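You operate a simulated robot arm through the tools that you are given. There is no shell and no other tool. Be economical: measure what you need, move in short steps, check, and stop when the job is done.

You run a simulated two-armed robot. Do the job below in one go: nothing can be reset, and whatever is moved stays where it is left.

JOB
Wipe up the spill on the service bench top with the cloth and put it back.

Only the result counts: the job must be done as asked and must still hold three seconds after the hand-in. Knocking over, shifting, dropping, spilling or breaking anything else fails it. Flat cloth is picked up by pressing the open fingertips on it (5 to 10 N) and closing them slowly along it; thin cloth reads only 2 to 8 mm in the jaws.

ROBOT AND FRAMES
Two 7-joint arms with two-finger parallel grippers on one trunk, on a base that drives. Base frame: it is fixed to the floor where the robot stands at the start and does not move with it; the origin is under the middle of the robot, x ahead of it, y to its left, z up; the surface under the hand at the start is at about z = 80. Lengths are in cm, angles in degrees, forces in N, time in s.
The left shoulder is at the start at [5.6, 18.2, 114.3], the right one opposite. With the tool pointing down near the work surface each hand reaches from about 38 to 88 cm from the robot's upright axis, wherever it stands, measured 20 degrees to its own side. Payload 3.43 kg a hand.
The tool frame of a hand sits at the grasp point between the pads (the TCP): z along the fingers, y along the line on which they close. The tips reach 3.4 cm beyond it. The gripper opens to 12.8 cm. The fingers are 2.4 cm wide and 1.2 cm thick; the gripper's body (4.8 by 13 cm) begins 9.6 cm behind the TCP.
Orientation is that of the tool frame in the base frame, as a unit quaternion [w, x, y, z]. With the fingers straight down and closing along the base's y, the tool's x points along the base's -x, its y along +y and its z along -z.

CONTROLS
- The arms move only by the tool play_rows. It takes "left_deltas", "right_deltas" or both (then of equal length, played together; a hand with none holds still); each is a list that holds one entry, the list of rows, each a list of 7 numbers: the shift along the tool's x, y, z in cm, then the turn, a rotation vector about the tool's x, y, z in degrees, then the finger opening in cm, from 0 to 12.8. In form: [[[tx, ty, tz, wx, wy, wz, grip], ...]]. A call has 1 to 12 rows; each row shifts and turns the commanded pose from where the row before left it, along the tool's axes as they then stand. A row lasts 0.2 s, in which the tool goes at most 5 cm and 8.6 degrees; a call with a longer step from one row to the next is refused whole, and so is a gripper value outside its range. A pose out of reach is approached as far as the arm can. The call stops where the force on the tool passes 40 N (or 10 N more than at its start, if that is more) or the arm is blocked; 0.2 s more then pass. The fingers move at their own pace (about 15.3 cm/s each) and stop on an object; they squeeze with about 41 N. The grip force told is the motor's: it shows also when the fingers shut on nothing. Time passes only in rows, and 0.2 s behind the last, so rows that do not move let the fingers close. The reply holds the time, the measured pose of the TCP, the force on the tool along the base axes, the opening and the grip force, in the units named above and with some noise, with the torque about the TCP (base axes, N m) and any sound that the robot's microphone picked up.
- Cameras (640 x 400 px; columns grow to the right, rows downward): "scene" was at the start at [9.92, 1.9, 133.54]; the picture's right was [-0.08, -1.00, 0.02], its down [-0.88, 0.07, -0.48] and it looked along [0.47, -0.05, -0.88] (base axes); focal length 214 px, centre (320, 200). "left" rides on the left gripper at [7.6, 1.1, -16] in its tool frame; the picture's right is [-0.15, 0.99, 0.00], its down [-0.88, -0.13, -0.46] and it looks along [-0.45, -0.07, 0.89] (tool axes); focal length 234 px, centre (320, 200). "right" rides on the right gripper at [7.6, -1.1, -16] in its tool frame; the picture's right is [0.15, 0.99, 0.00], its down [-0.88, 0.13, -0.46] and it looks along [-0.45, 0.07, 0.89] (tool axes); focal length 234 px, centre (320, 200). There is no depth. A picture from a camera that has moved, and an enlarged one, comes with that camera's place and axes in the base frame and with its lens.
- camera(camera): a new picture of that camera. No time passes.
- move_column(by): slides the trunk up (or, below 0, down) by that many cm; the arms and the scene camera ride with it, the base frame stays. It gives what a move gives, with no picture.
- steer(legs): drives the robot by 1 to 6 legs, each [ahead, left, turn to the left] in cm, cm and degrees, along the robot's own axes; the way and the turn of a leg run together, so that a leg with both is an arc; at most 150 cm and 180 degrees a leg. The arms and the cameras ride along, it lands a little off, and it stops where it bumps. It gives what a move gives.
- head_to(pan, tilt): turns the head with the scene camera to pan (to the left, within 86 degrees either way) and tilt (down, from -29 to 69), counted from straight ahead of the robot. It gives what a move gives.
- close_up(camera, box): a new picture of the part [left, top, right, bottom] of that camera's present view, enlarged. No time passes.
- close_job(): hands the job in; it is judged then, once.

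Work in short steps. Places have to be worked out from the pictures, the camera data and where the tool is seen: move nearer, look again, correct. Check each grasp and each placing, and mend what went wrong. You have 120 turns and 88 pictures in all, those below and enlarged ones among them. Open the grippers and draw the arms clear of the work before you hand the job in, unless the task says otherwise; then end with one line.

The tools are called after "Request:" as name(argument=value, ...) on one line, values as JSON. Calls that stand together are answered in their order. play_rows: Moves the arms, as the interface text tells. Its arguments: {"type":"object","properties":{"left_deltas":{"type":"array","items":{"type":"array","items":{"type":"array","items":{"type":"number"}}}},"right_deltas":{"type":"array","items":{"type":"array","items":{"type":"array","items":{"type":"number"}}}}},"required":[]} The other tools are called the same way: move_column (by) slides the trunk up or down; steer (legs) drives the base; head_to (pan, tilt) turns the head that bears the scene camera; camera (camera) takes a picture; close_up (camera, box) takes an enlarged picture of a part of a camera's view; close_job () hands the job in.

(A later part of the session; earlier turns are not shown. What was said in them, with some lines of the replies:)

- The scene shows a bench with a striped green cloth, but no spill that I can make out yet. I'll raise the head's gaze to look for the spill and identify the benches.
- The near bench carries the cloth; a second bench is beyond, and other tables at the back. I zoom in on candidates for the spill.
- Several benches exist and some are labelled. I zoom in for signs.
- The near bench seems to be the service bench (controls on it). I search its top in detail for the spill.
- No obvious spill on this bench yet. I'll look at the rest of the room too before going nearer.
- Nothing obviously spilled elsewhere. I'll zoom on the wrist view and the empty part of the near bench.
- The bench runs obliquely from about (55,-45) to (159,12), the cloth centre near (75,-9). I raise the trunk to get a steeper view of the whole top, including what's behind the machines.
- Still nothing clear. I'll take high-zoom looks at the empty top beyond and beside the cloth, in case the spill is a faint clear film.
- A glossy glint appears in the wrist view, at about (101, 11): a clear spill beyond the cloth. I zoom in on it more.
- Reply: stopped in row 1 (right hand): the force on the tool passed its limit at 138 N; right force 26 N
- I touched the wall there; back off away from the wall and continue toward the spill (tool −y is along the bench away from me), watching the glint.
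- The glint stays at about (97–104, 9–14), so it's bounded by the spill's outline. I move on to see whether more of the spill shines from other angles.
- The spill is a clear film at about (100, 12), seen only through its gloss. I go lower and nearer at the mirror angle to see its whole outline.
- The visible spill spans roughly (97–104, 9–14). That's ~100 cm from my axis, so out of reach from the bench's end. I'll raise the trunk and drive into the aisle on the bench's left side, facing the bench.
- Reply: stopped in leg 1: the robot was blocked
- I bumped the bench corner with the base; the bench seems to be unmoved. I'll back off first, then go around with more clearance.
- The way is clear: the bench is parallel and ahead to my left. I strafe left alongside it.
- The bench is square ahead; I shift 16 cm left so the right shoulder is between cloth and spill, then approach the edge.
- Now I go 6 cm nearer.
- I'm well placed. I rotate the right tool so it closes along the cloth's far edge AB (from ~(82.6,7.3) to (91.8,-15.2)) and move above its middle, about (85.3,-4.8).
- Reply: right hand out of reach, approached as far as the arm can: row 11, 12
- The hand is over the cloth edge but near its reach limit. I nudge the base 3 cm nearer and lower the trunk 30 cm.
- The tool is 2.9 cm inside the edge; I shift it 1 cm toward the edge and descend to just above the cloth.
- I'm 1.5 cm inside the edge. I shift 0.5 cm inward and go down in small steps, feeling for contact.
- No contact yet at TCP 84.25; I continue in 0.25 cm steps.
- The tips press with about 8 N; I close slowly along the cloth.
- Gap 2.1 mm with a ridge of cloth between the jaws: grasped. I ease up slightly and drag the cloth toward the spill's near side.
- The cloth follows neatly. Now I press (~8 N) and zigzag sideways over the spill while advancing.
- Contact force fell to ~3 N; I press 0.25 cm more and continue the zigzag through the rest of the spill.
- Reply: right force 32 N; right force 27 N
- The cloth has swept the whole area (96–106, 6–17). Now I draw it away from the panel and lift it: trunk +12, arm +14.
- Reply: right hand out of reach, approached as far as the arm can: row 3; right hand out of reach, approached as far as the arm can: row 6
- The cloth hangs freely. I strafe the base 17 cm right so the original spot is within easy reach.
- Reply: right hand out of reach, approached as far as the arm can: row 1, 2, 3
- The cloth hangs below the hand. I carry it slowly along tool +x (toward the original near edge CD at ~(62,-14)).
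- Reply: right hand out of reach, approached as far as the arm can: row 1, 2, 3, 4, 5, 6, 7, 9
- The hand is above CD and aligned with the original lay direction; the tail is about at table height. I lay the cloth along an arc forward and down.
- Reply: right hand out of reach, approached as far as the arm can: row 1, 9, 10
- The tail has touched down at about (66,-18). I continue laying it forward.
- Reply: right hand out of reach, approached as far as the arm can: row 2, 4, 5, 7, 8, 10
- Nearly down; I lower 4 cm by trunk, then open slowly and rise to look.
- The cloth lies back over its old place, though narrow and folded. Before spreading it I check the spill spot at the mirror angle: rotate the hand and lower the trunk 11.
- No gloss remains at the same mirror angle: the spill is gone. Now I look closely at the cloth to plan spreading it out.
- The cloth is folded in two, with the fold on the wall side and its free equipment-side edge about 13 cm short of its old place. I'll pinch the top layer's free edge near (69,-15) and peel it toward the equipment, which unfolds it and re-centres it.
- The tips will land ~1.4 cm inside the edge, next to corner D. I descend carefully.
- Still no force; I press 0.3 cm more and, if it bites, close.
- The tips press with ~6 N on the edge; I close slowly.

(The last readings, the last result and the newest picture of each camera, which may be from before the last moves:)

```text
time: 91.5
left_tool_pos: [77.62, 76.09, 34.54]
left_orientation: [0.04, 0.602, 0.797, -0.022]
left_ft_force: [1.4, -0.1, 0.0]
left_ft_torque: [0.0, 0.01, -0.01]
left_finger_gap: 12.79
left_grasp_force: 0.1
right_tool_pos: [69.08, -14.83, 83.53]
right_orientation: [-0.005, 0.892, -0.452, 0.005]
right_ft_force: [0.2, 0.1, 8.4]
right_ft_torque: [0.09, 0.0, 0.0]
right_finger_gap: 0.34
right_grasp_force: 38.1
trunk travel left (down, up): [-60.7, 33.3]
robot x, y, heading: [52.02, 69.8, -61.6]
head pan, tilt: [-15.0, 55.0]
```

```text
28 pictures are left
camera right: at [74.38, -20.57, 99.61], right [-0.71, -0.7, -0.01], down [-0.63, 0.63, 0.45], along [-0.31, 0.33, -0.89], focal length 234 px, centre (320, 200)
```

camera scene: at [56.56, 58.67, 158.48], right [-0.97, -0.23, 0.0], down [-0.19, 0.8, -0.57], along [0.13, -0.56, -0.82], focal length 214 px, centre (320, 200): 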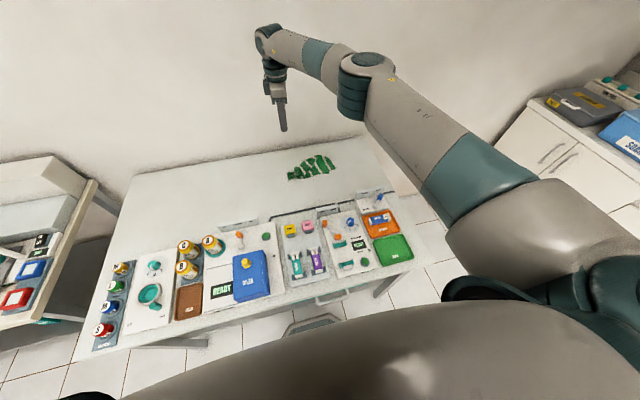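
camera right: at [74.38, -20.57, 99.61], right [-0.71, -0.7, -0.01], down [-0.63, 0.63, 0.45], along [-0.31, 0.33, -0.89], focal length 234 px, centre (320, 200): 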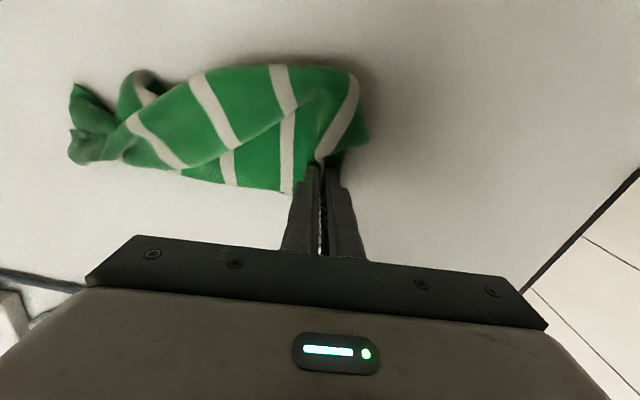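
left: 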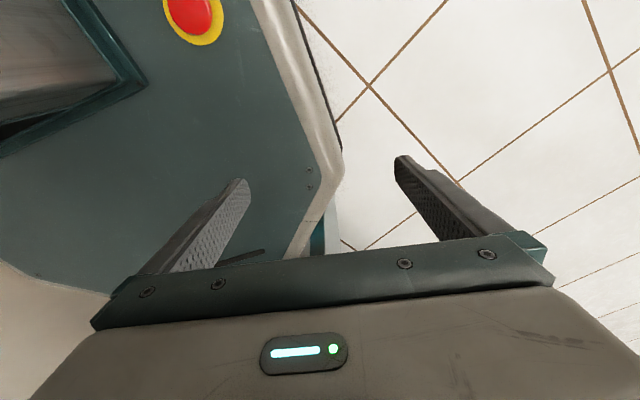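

Gripped (3.4 mm). I lift 3 cm and peel it back 13 cm toward corner D's old place, then lower.

Request:
play_rows(right_deltas=[[[0, 0, -1.5, 0, 0, 0, 0], [-0.5, 0, -1.5, 0, 0, 0, 0], [-1.5, 0, -1, 0, 0, 0, 0], [-2, 0, 0, 0, 0, 0, 0], [-2, 0, 0, 0, 0, 0, 0], [-2, 0, 0, 0, 0, 0, 0], [-2, 0, 0, 0, 0, 0, 0], [-2, 0, 1, 0, 0, 0, 0], [-1.3, 0, 1.3, 0, 0, 0, 0], [0, 0, 1, 0, 0, 0, 0]]])

Request:
camera(camera="right")

```text
time: 93.7
left_tool_pos: [77.48, 75.97, 34.5]
left_orientation: [0.039, 0.602, 0.797, -0.023]
left_ft_force: [0.3, -0.4, 0.5]
left_ft_torque: [0.01, -0.01, 0.01]
left_finger_gap: 12.82
left_grasp_force: 0.0
right_tool_pos: [61.32, -4.25, 84.07]
right_orientation: [-0.006, 0.892, -0.452, 0.004]
right_ft_force: [0.0, -0.5, 1.7]
right_ft_torque: [-0.01, -0.01, -0.01]
right_finger_gap: 0.33
right_grasp_force: 37.7
trunk travel left (down, up): [-60.7, 33.3]
robot x, y, heading: [52.21, 69.81, -61.7]
head pan, tilt: [-15.0, 55.0]
```

```text
27 pictures are left
camera right: at [66.6, -9.9, 100.12], right [-0.71, -0.7, -0.01], down [-0.63, 0.63, 0.45], along [-0.31, 0.33, -0.89], focal length 234 px, centre (320, 200)
```

right: 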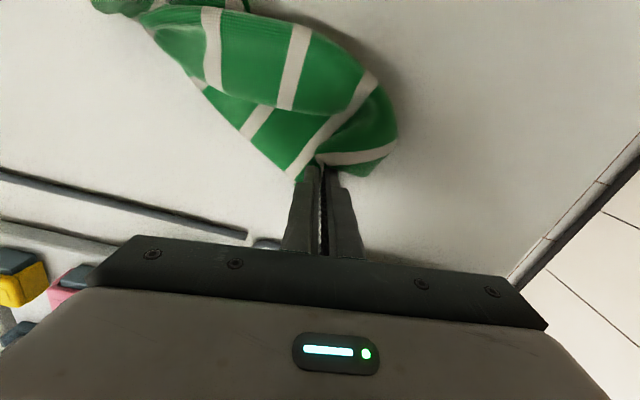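

Both layers came along somewhat. I release and rise to see the result.

Request:
play_rows(right_deltas=[[[0, 0, 0, 0, 0, 0, 0.6], [0, 0, 0, 0, 0, 0, 1.5], [0, 0, 0, 0, 0, 0, 3], [0, 0, -2, 0, 0, 0, 3], [0, 0, -4, 0, 0, 0, 3], [0, 0, -4, 0, 0, 0, 3]]])

Request:
move_column(by=20)

Request:
camera(camera="right")

```text
time: 95.1
left_tool_pos: [77.58, 76.08, 34.42]
left_orientation: [0.039, 0.603, 0.797, -0.022]
left_ft_force: [0.1, -0.2, -0.2]
left_ft_torque: [0.0, -0.01, -0.03]
left_finger_gap: 12.79
left_grasp_force: 0.0
right_tool_pos: [61.44, -4.26, 94.21]
right_orientation: [-0.005, 0.892, -0.452, 0.003]
right_ft_force: [-0.7, 0.2, 0.2]
right_ft_torque: [0.01, -0.03, 0.04]
right_finger_gap: 3.0
right_grasp_force: 0.1
trunk travel left (down, up): [-60.7, 33.3]
robot x, y, heading: [52.26, 69.72, -61.7]
head pan, tilt: [-15.0, 55.0]
```

```text
time: 97.2
left_tool_pos: [77.68, 76.0, 54.49]
left_orientation: [0.04, 0.603, 0.796, -0.022]
left_ft_force: [0.1, 0.5, 0.4]
left_ft_torque: [0.04, 0.0, 0.01]
left_finger_gap: 12.8
left_grasp_force: 0.0
right_tool_pos: [61.28, -4.29, 114.16]
right_orientation: [-0.005, 0.892, -0.452, 0.004]
right_ft_force: [0.7, 1.0, 0.3]
right_ft_torque: [-0.01, -0.02, -0.04]
right_finger_gap: 2.99
right_grasp_force: 0.1
trunk travel left (down, up): [-80.7, 13.3]
robot x, y, heading: [52.08, 70.16, -61.9]
head pan, tilt: [-15.0, 55.0]
```

```text
26 pictures are left
camera right: at [66.54, -9.99, 130.13], right [-0.71, -0.7, -0.01], down [-0.63, 0.63, 0.45], along [-0.31, 0.33, -0.89], focal length 234 px, centre (320, 200)
```

right: 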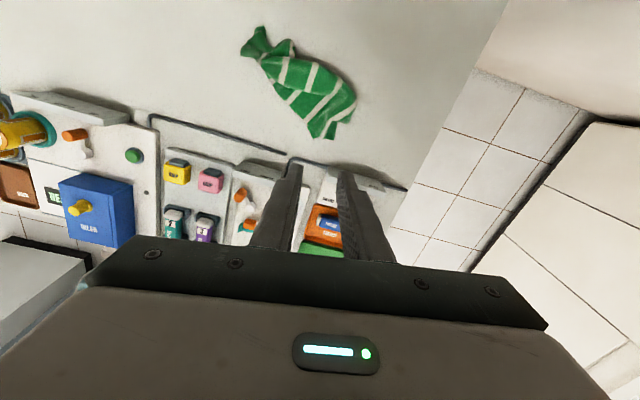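

Request:
close_up(camera="right", box=[230, 20, 370, 107])

Request:
close_up(camera="right", box=[230, 60, 370, 147])

```text
4.57 times, centred on (300, 64) of right
camera zoom: at [66.54, -9.99, 130.13], right [-0.71, -0.7, -0.01], down [-0.63, 0.63, 0.45], along [-0.31, 0.33, -0.89], focal length 1070 px, centre (411, 824)
```

zoom: 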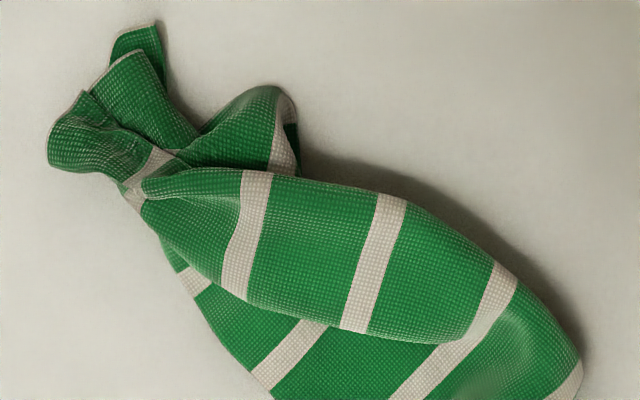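

```text
4.57 times, centred on (300, 104) of right
camera zoom: at [66.54, -9.99, 130.13], right [-0.71, -0.7, -0.01], down [-0.63, 0.63, 0.45], along [-0.31, 0.33, -0.89], focal length 1070 px, centre (411, 641)
```

zoom: 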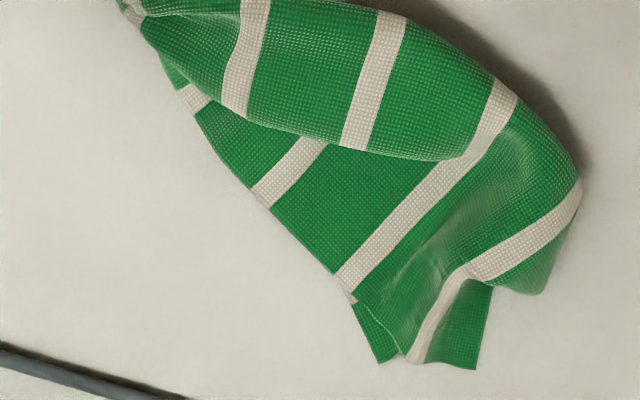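

The cloth now spans from the bunch at (80,-5) to (59,-3), its centre near (69,-8); about 5 cm short of its old place in x, and the far end is bunched. I'll pull the bunch's outer tab (≈(80,-4)) toward corner A's old place to stretch and open it.

Request:
play_rows(right_deltas=[[[0, 0, 0, 0, 0, 8.3, 4], [0, 0, 0, 0, 0, 8.3, 4], [0, 0, 0, 0, 0, 8.3, 4], [0, 0, 0, 0, 0, 8.3, 4], [0, 0, 0, 0, 0, 8.3, 4], [0, 0, 0, 0, 0, 8.3, 4], [0, 0, 0, 0, 0, 8.3, 4], [-1.5, -3.5, 0, 0, 0, 0, 4], [-1.5, -3.5, 0, 0, 0, 0, 4], [-1.5, -3.5, 0, 0, 0, 0, 4], [-1.5, -3.5, 0, 0, 0, 0, 4], [-1.5, -3.4, 0, 0, 0, 0, 4]]])

Request:
move_column(by=-21)

Request:
camera(camera="right")

```text
time: 99.8
left_tool_pos: [77.75, 76.07, 54.52]
left_orientation: [0.039, 0.603, 0.796, -0.022]
left_ft_force: [-0.2, -0.2, 0.5]
left_ft_torque: [-0.05, 0.06, 0.0]
left_finger_gap: 12.8
left_grasp_force: 0.0
right_tool_pos: [80.33, -3.56, 114.31]
right_orientation: [0.005, -0.56, 0.828, -0.001]
right_ft_force: [0.4, 0.2, 0.0]
right_ft_torque: [0.02, 0.03, 0.02]
right_finger_gap: 4.0
right_grasp_force: 0.1
trunk travel left (down, up): [-80.7, 13.3]
robot x, y, heading: [52.6, 70.0, -61.7]
head pan, tilt: [-15.0, 55.0]
```

```text
time: 102.1
left_tool_pos: [77.58, 76.09, 33.48]
left_orientation: [0.039, 0.603, 0.796, -0.022]
left_ft_force: [0.3, 0.1, 0.7]
left_ft_torque: [-0.01, 0.01, -0.01]
left_finger_gap: 12.79
left_grasp_force: 0.0
right_tool_pos: [80.14, -3.79, 93.31]
right_orientation: [0.005, -0.561, 0.828, -0.001]
right_ft_force: [0.3, -0.4, -0.2]
right_ft_torque: [0.0, -0.02, -0.01]
right_finger_gap: 3.99
right_grasp_force: 0.0
trunk travel left (down, up): [-59.7, 34.3]
robot x, y, heading: [51.95, 70.03, -62.0]
head pan, tilt: [-15.0, 55.0]
```

```text
23 pictures are left
camera right: at [78.23, -11.46, 109.26], right [-0.97, 0.23, -0.01], down [0.2, 0.86, 0.46], along [0.12, 0.45, -0.89], focal length 234 px, centre (320, 200)
```

right: 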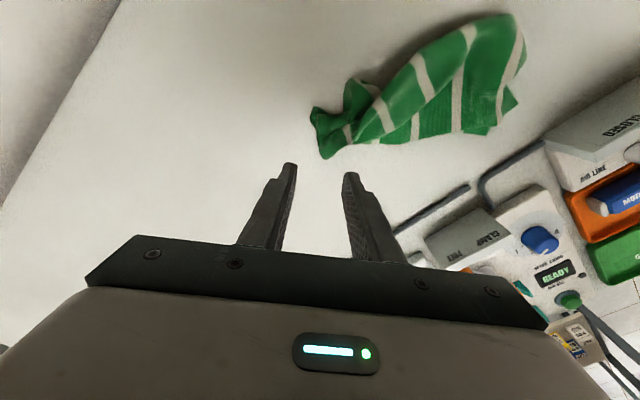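

The tab is just inside the tips. I shift 1 cm inward, open to 5 cm to straddle it, descend, and close.

Request:
play_rows(right_deltas=[[[0.9, 0.6, 2.5, 0, 0, 0, 5], [0, 0, 2.5, 0, 0, 0, 5], [0, 0, 2.5, 0, 0, 0, 5], [0, 0, 1.5, 0, 0, 0, 5], [0, 0, 0.4, 0, 0, 0, 5], [0, 0, 0, 0, 0, 0, 5]]])

Request:
play_rows(right_deltas=[[[0, 0, 0.2, 0, 0, 0, 5], [0, 0, 0, 0, 0, 0, 4], [0, 0, 0, 0, 0, 0, 3], [0, 0, 0, 0, 0, 0, 2], [0, 0, 0, 0, 0, 0, 1], [0, 0, 0, 0, 0, 0, 0], [0, 0, 0, 0, 0, 0, 0]]])

Request:
camera(camera="right")

```text
time: 103.5
left_tool_pos: [77.56, 76.07, 33.59]
left_orientation: [0.04, 0.603, 0.797, -0.022]
left_ft_force: [0.3, -1.1, 0.4]
left_ft_torque: [-0.01, -0.01, 0.0]
left_finger_gap: 12.78
left_grasp_force: 0.1
right_tool_pos: [79.12, -4.39, 84.01]
right_orientation: [0.006, -0.56, 0.828, -0.002]
right_ft_force: [0.0, 0.3, 3.0]
right_ft_torque: [0.01, 0.1, -0.02]
right_finger_gap: 4.99
right_grasp_force: 0.1
trunk travel left (down, up): [-59.7, 34.3]
robot x, y, heading: [52.65, 69.98, -61.8]
head pan, tilt: [-15.0, 55.0]
```

```text
time: 105.1
left_tool_pos: [77.51, 76.01, 33.51]
left_orientation: [0.039, 0.603, 0.797, -0.022]
left_ft_force: [0.3, 0.6, 0.0]
left_ft_torque: [0.01, 0.0, -0.02]
left_finger_gap: 12.81
left_grasp_force: 0.2
right_tool_pos: [79.26, -4.32, 83.83]
right_orientation: [0.006, -0.56, 0.829, -0.001]
right_ft_force: [0.9, 0.1, 7.4]
right_ft_torque: [-0.06, -0.03, -0.03]
right_finger_gap: 0.49
right_grasp_force: 39.7
trunk travel left (down, up): [-59.7, 34.3]
robot x, y, heading: [52.45, 69.67, -62.1]
head pan, tilt: [-15.0, 55.0]
```

```text
22 pictures are left
camera right: at [77.41, -11.95, 99.71], right [-0.97, 0.23, -0.01], down [0.2, 0.86, 0.46], along [0.12, 0.45, -0.89], focal length 234 px, centre (320, 200)
```

right: 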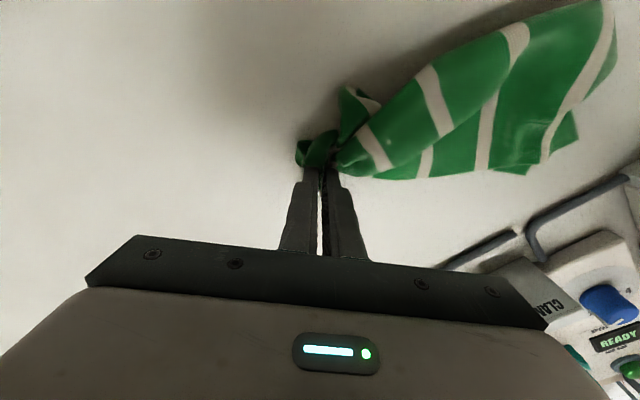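

Gripped (5 mm). I pull toward (86, 3).

Request:
play_rows(right_deltas=[[[0, 0, -1, 0, 0, 0, 0], [-1.5, -0.6, 0, 0, 0, 0, 0], [-1.6, -0.6, 0, 0, 0, 0, 0], [-1.6, -0.6, 0, 0, 0, 0, 0], [-1.6, -0.6, 0, 0, 0, 0, 0], [-1.6, -0.6, 0, 0, 0, 0, 0], [-1.6, -0.6, 0, 0, 0, 0, 0], [0, 0, 1, 0, 0, 0, 0]]])

Request:
camera(camera="right")

```text
time: 106.9
left_tool_pos: [77.63, 76.0, 33.53]
left_orientation: [0.039, 0.603, 0.796, -0.022]
left_ft_force: [0.2, -0.3, -0.3]
left_ft_torque: [-0.01, 0.0, -0.01]
left_finger_gap: 12.77
left_grasp_force: 0.0
right_tool_pos: [86.21, 3.15, 83.97]
right_orientation: [0.006, -0.56, 0.829, -0.001]
right_ft_force: [-0.1, 0.6, 3.4]
right_ft_torque: [-0.02, -0.01, 0.01]
right_finger_gap: 0.48
right_grasp_force: 38.6
trunk travel left (down, up): [-59.7, 34.3]
robot x, y, heading: [52.02, 70.18, -61.7]
head pan, tilt: [-15.0, 55.0]
```

```text
21 pictures are left
camera right: at [84.3, -4.47, 99.84], right [-0.97, 0.23, -0.01], down [0.2, 0.86, 0.46], along [0.12, 0.45, -0.89], focal length 234 px, centre (320, 200)
```

right: 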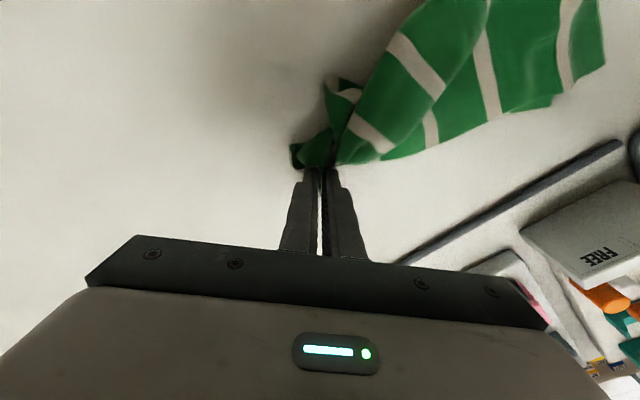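

The whole cloth followed. I release and look again.

Request:
play_rows(right_deltas=[[[0, 0, 0, 0, 0, 0, 1], [0, 0, 0, 0, 0, 0, 3], [0, 0, -2, 0, 0, 0, 4], [0, 0, -4, 0, 0, 0, 4], [0, 0, -4, 0, 0, 0, 4]]])

Request:
move_column(by=16)

Request:
camera(camera="right")

```text
time: 108.1
left_tool_pos: [77.54, 76.11, 33.5]
left_orientation: [0.04, 0.603, 0.796, -0.022]
left_ft_force: [-0.4, 0.1, -0.7]
left_ft_torque: [-0.02, 0.03, -0.02]
left_finger_gap: 12.77
left_grasp_force: 0.1
right_tool_pos: [86.17, 3.03, 93.96]
right_orientation: [0.006, -0.56, 0.829, -0.002]
right_ft_force: [1.0, -0.3, 0.6]
right_ft_torque: [-0.03, -0.01, -0.03]
right_finger_gap: 3.97
right_grasp_force: 0.2
trunk travel left (down, up): [-59.7, 34.3]
robot x, y, heading: [51.73, 70.17, -62.0]
head pan, tilt: [-15.0, 55.0]
```

```text
time: 109.9
left_tool_pos: [77.61, 75.99, 49.53]
left_orientation: [0.039, 0.604, 0.796, -0.022]
left_ft_force: [-0.2, 0.1, 0.2]
left_ft_torque: [0.0, 0.01, -0.01]
left_finger_gap: 12.78
left_grasp_force: 0.1
right_tool_pos: [86.15, 3.0, 109.87]
right_orientation: [0.006, -0.559, 0.829, -0.001]
right_ft_force: [-0.3, -0.3, 0.4]
right_ft_torque: [0.01, -0.02, -0.02]
right_finger_gap: 3.98
right_grasp_force: 0.0
trunk travel left (down, up): [-75.7, 18.3]
robot x, y, heading: [51.89, 69.77, -61.9]
head pan, tilt: [-15.0, 55.0]
```

```text
20 pictures are left
camera right: at [84.28, -4.69, 125.72], right [-0.97, 0.23, -0.01], down [0.2, 0.86, 0.46], along [0.12, 0.45, -0.89], focal length 234 px, centre (320, 200)
```

right: 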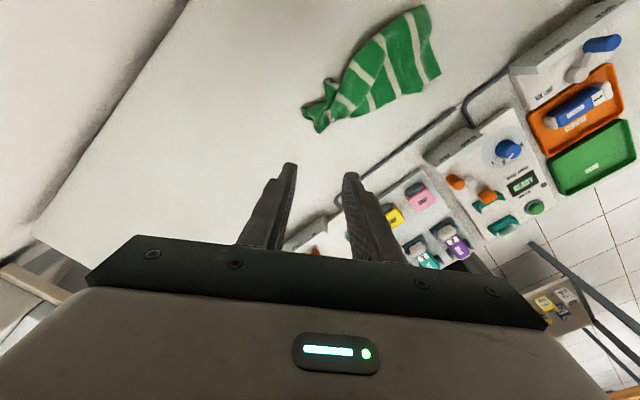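

The cloth now lies entirely within its old footprint, its centre near (74,-4), but doubled over. I take a zoom to see whether the flap can simply be opened toward the wall.

Request:
close_up(camera="right", box=[292, 0, 452, 140])

```text
2.86 times, centred on (372, 70) of right
camera zoom: at [84.28, -4.69, 125.72], right [-0.97, 0.23, -0.01], down [0.2, 0.86, 0.46], along [0.12, 0.45, -0.89], focal length 669 px, centre (171, 571)
```

zoom: 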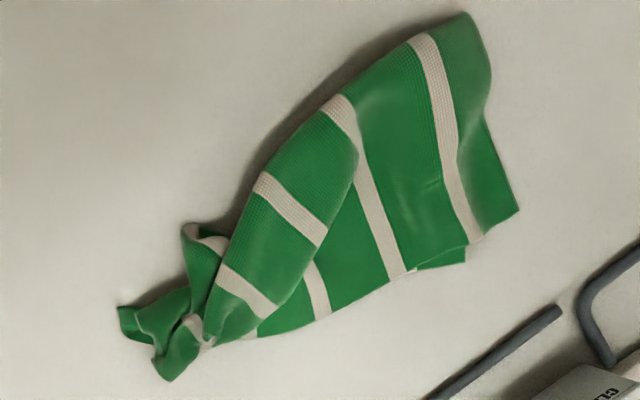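

I'll settle for correct placement: the cloth's centre is ~5 cm toward the equipment. I'll pinch its wall-side fold near (74,-6) and draw it 5 cm toward the wall.

Request:
play_rows(right_deltas=[[[0, 0, 0, 0, 0, -8.3, 5], [0, 0, 0, 0, 0, -8.3, 5], [0, 0, 0, 0, 0, -8.3, 5], [0, 0, 0, 0, 0, -8.3, 5], [0, 0, 0, 0, 0, -8.3, 5], [0, 0, 0, 0, 0, -8.3, 5], [0.42, 2.92, 0, 0, 0, 0, 5], [0.42, 2.92, 0, 0, 0, 0, 5], [0.42, 2.92, 0, 0, 0, 0, 5], [0.42, 2.92, 0, 0, 0, 0, 5], [0.42, 2.92, 0, 0, 0, 0, 5]]])

Request:
move_column(by=-17)

Request:
camera(camera="right")

```text
time: 112.3
left_tool_pos: [77.57, 75.94, 49.49]
left_orientation: [0.04, 0.603, 0.796, -0.022]
left_ft_force: [-0.7, 0.1, -0.3]
left_ft_torque: [0.02, 0.03, 0.03]
left_finger_gap: 12.79
left_grasp_force: 0.0
right_tool_pos: [74.14, -5.73, 109.72]
right_orientation: [-0.006, 0.857, -0.516, 0.004]
right_ft_force: [0.3, 0.1, -1.3]
right_ft_torque: [-0.01, -0.01, -0.01]
right_finger_gap: 5.0
right_grasp_force: 0.2
trunk travel left (down, up): [-75.7, 18.3]
robot x, y, heading: [52.3, 69.88, -62.0]
head pan, tilt: [-15.0, 55.0]
```

```text
time: 114.2
left_tool_pos: [77.61, 76.14, 32.64]
left_orientation: [0.039, 0.603, 0.797, -0.022]
left_ft_force: [0.8, -0.1, 0.3]
left_ft_torque: [0.0, -0.01, 0.02]
left_finger_gap: 12.83
left_grasp_force: 0.0
right_tool_pos: [74.33, -5.67, 92.7]
right_orientation: [-0.004, 0.857, -0.516, 0.004]
right_ft_force: [0.8, 0.8, -0.4]
right_ft_torque: [-0.02, 0.01, 0.02]
right_finger_gap: 5.02
right_grasp_force: 0.0
trunk travel left (down, up): [-58.7, 35.3]
robot x, y, heading: [52.35, 69.75, -61.8]
head pan, tilt: [-15.0, 55.0]
```

```text
18 pictures are left
camera right: at [78.65, -12.04, 108.71], right [-0.81, -0.59, -0.01], down [-0.53, 0.71, 0.45], along [-0.26, 0.37, -0.89], focal length 234 px, centre (320, 200)
```

right: 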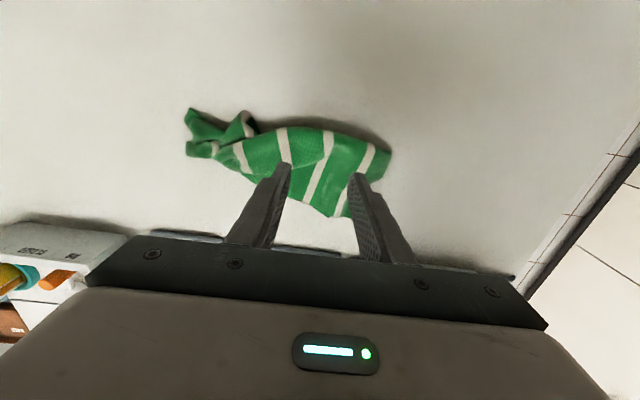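

I shift 1.2 cm toward the fold, descend until light contact, and close.

Request:
play_rows(right_deltas=[[[1.2, 0, 2.5, 0, 0, 0, 5], [0, 0, 2.5, 0, 0, 0, 5], [0, 0, 2, 0, 0, 0, 5], [0, 0, 1, 0, 0, 0, 5], [0, 0, 0.6, 0, 0, 0, 5], [0, 0, 0.3, 0, 0, 0, 5], [0, 0, 0, 0, 0, 0, 5]]])

Request:
play_rows(right_deltas=[[[0, 0, 0.1, 0, 0, 0, 4.5], [0, 0, 0, 0, 0, 0, 3.8], [0, 0, 0, 0, 0, 0, 3], [0, 0, 0, 0, 0, 0, 2], [0, 0, 0, 0, 0, 0, 1], [0, 0, 0, 0, 0, 0, 0], [0, 0, 0, 0, 0, 0, 0]]])

```text
time: 115.8
left_tool_pos: [77.59, 75.98, 32.62]
left_orientation: [0.039, 0.603, 0.796, -0.023]
left_ft_force: [-0.4, -0.2, 0.0]
left_ft_torque: [0.02, 0.02, -0.05]
left_finger_gap: 12.79
left_grasp_force: 0.0
right_tool_pos: [74.94, -6.68, 83.93]
right_orientation: [-0.005, 0.856, -0.516, 0.003]
right_ft_force: [1.1, -0.5, -0.2]
right_ft_torque: [0.0, 0.01, -0.03]
right_finger_gap: 4.97
right_grasp_force: 0.1
trunk travel left (down, up): [-58.7, 35.3]
robot x, y, heading: [52.59, 69.91, -62.0]
head pan, tilt: [-15.0, 55.0]
```

```text
time: 117.4
left_tool_pos: [77.66, 76.02, 32.59]
left_orientation: [0.039, 0.603, 0.796, -0.022]
left_ft_force: [0.8, 0.0, -0.4]
left_ft_torque: [0.0, -0.03, -0.03]
left_finger_gap: 12.8
left_grasp_force: 0.1
right_tool_pos: [74.94, -6.71, 83.9]
right_orientation: [-0.005, 0.857, -0.515, 0.004]
right_ft_force: [-0.9, -0.1, 0.3]
right_ft_torque: [0.06, 0.01, 0.0]
right_finger_gap: 0.2
right_grasp_force: 37.2
trunk travel left (down, up): [-58.7, 35.3]
robot x, y, heading: [52.23, 70.13, -61.9]
head pan, tilt: [-15.0, 55.0]
```

Gap 2.0 mm: just the top layer. Lifting and carrying it toward the wall may also open the fold; I lift 5 cm and move 6 cm toward the wall.

Request:
play_rows(right_deltas=[[[0, 0, -2, 0, 0, 0, 0], [0, 0, -2, 0, 0, 0, 0], [1, 0, -1, 0, 0, 0, 0], [1.5, 0, 0, 0, 0, 0, 0], [1.5, 0, 0, 0, 0, 0, 0], [1.5, 0, 0, 0, 0, 0, 0]]])

Request:
camera(camera="right")

Request:
camera(camera="scene")

```text
time: 118.8
left_tool_pos: [77.64, 76.06, 32.4]
left_orientation: [0.038, 0.604, 0.796, -0.022]
left_ft_force: [-0.3, 0.0, 0.1]
left_ft_torque: [-0.05, 0.01, 0.01]
left_finger_gap: 12.81
left_grasp_force: 0.1
right_tool_pos: [77.31, -11.16, 88.83]
right_orientation: [-0.004, 0.857, -0.516, 0.003]
right_ft_force: [-0.4, 0.1, -0.4]
right_ft_torque: [-0.02, 0.02, 0.03]
right_finger_gap: 0.22
right_grasp_force: 36.7
right hand out of reach, approached as far as the arm can: row 6
trunk travel left (down, up): [-58.7, 35.3]
robot x, y, heading: [52.38, 69.68, -61.9]
head pan, tilt: [-15.0, 55.0]
```

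```text
17 pictures are left
camera right: at [81.72, -17.54, 104.81], right [-0.81, -0.59, -0.01], down [-0.53, 0.72, 0.45], along [-0.26, 0.37, -0.89], focal length 234 px, centre (320, 200)
```

right: 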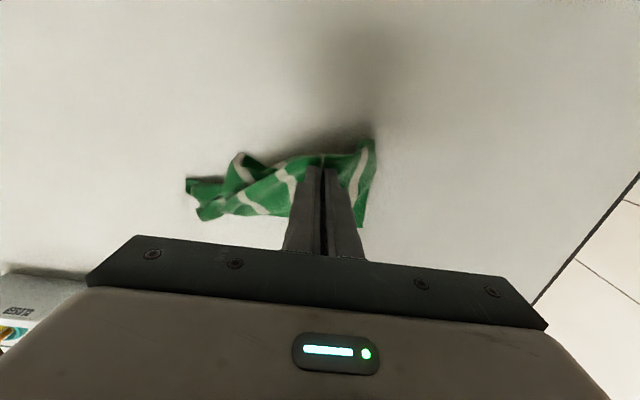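

```text
16 pictures are left
camera scene: at [56.69, 58.75, 130.49], right [-0.97, -0.23, 0.0], down [-0.19, 0.8, -0.57], along [0.13, -0.56, -0.82], focal length 214 px, centre (320, 200)
```

scene: 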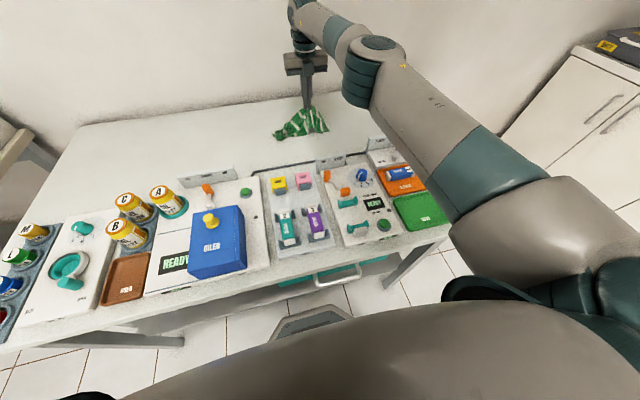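

I lower it here and release, then rise and look.

Request:
play_rows(right_deltas=[[[0, 0, 2, 0, 0, 0, 0], [0, 0, 2, 0, 0, 0, 0], [0, 0, 0.6, 0, 0, 0, 0], [0, 0, 0, 0, 0, 0, 1], [0, 0, 0, 0, 0, 0, 2.5], [0, 0, -2, 0, 0, 0, 3], [0, 0, -4, 0, 0, 0, 3], [0, 0, -4, 0, 0, 0, 3]]])

Request:
move_column(by=18)

Request:
close_up(camera="right", box=[200, 50, 440, 200])

```text
time: 120.6
left_tool_pos: [77.63, 76.11, 32.52]
left_orientation: [0.039, 0.603, 0.796, -0.022]
left_ft_force: [0.1, -0.3, 0.5]
left_ft_torque: [0.0, -0.04, 0.01]
left_finger_gap: 12.78
left_grasp_force: 0.0
right_tool_pos: [76.78, -11.26, 94.18]
right_orientation: [-0.005, 0.857, -0.516, 0.005]
right_ft_force: [-0.4, 0.3, -0.1]
right_ft_torque: [0.0, -0.02, 0.04]
right_finger_gap: 2.99
right_grasp_force: 0.0
trunk travel left (down, up): [-58.7, 35.3]
robot x, y, heading: [52.23, 70.24, -61.8]
head pan, tilt: [-15.0, 55.0]
```

```text
time: 122.6
left_tool_pos: [77.6, 75.98, 50.59]
left_orientation: [0.04, 0.603, 0.796, -0.022]
left_ft_force: [-1.1, 0.3, -0.2]
left_ft_torque: [-0.03, 0.0, 0.03]
left_finger_gap: 12.77
left_grasp_force: 0.2
right_tool_pos: [76.89, -11.36, 111.95]
right_orientation: [-0.004, 0.857, -0.516, 0.003]
right_ft_force: [0.5, 0.5, 0.3]
right_ft_torque: [0.03, 0.0, 0.02]
right_finger_gap: 3.02
right_grasp_force: 0.0
trunk travel left (down, up): [-76.7, 17.3]
robot x, y, heading: [52.08, 69.92, -62.0]
head pan, tilt: [-15.0, 55.0]
```

```text
2.67 times, centred on (320, 125) of right
camera zoom: at [81.26, -17.63, 128.02], right [-0.81, -0.59, -0.01], down [-0.53, 0.71, 0.45], along [-0.26, 0.37, -0.89], focal length 624 px, centre (320, 400)
```

zoom: 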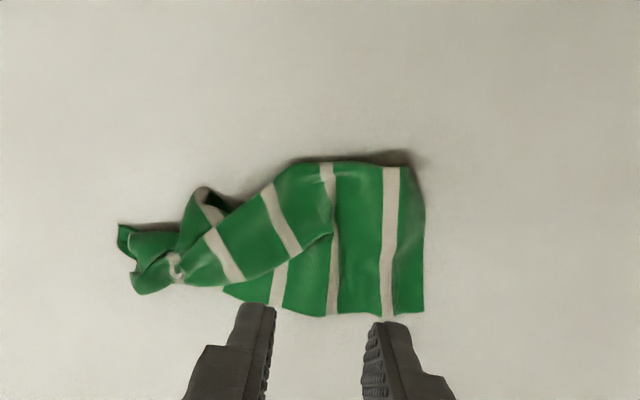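

The cloth now lies centred at about (75.5,-8.7), within ~1 cm of its original centre. From here the camera is again at the mirror angle for the spill, so I recheck it.

Request:
close_up(camera="right", box=[40, 50, 280, 200])

```text
2.67 times, centred on (160, 125) of right
camera zoom: at [81.26, -17.63, 128.02], right [-0.81, -0.59, -0.01], down [-0.53, 0.71, 0.45], along [-0.26, 0.37, -0.89], focal length 624 px, centre (747, 400)
```

zoom: 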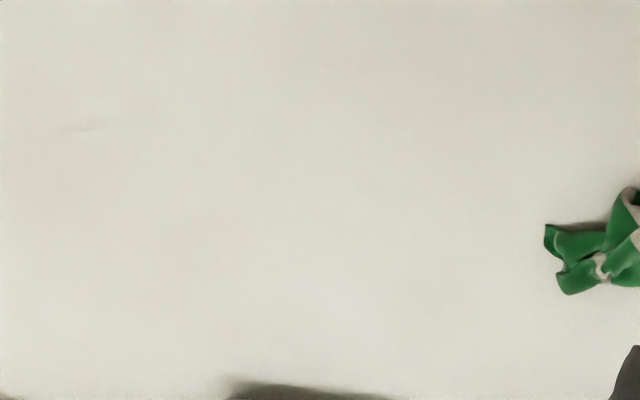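

No gloss remains; the top is dry. I raise the trunk and back the robot away to draw the arm clear.

Request:
move_column(by=16)

Request:
steer(legs=[[-25, 0, 0]])

Request:
camera(camera="scene")

```text
time: 124.5
left_tool_pos: [77.63, 76.04, 66.44]
left_orientation: [0.038, 0.603, 0.796, -0.022]
left_ft_force: [-0.2, 0.2, 1.1]
left_ft_torque: [0.01, -0.01, -0.03]
left_finger_gap: 12.79
left_grasp_force: 0.1
right_tool_pos: [76.84, -11.24, 128.06]
right_orientation: [-0.005, 0.857, -0.516, 0.002]
right_ft_force: [0.3, -0.9, 0.7]
right_ft_torque: [-0.02, -0.01, 0.01]
right_finger_gap: 3.0
right_grasp_force: 0.2
trunk travel left (down, up): [-92.7, 1.3]
robot x, y, heading: [52.22, 69.86, -61.9]
head pan, tilt: [-15.0, 55.0]
```

```text
time: 126.3
left_tool_pos: [65.85, 97.9, 66.41]
left_orientation: [0.038, 0.602, 0.797, -0.021]
left_ft_force: [0.7, 0.0, -0.3]
left_ft_torque: [0.05, 0.02, -0.01]
left_finger_gap: 12.81
left_grasp_force: 0.0
right_tool_pos: [65.15, 10.63, 127.98]
right_orientation: [-0.005, 0.857, -0.515, 0.003]
right_ft_force: [0.0, 0.3, -0.1]
right_ft_torque: [0.02, 0.02, 0.0]
right_finger_gap: 3.0
right_grasp_force: 0.0
trunk travel left (down, up): [-92.7, 1.3]
robot x, y, heading: [40.28, 92.38, -61.7]
head pan, tilt: [-15.0, 55.0]
```

```text
13 pictures are left
camera scene: at [44.88, 80.52, 164.46], right [-0.97, -0.23, 0.0], down [-0.19, 0.8, -0.57], along [0.13, -0.56, -0.82], focal length 214 px, centre (320, 200)
```

scene: 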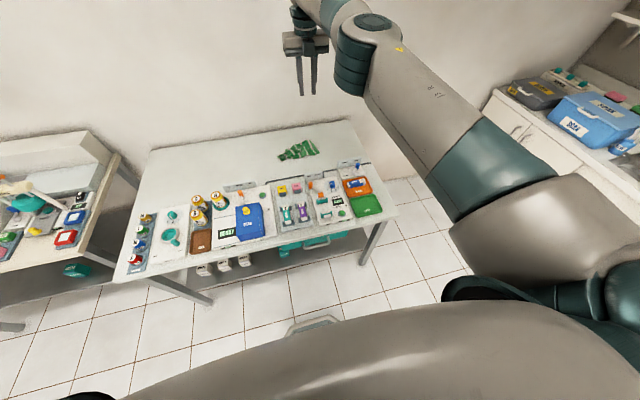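

Everything on the bench is undisturbed, the cloth is back in its place and released, and the arms are clear. I open the gripper fully and hand in.

Request:
play_rows(right_deltas=[[[0, 0, 0, 0, 0, 0, 12.8], [0, 0, 0, 0, 0, 0, 12.8], [0, 0, 0, 0, 0, 0, 12.8]]])

Request:
close_job()

```text
time: 127.1
left_tool_pos: [65.8, 98.15, 66.48]
left_orientation: [0.04, 0.603, 0.796, -0.022]
left_ft_force: [-0.5, 0.4, 0.1]
left_ft_torque: [0.0, 0.0, -0.04]
left_finger_gap: 12.81
left_grasp_force: 0.0
right_tool_pos: [65.14, 10.95, 128.17]
right_orientation: [-0.004, 0.857, -0.515, 0.005]
right_ft_force: [0.6, 0.1, -0.9]
right_ft_torque: [-0.03, 0.0, 0.02]
right_finger_gap: 12.81
right_grasp_force: 0.0
trunk travel left (down, up): [-92.7, 1.3]
robot x, y, heading: [40.46, 91.84, -61.6]
head pan, tilt: [-15.0, 55.0]
```

```text
The job is handed in.
```

The spill is wiped up, with no gloss left in two later checks, and the cloth is back within about 1–2 cm of its old centre, but it lies folded over rather than flat. Early on the right arm hit the wall (138 N) and the base bumped the bench corner; in the pictures the bench and its items look undisturbed.
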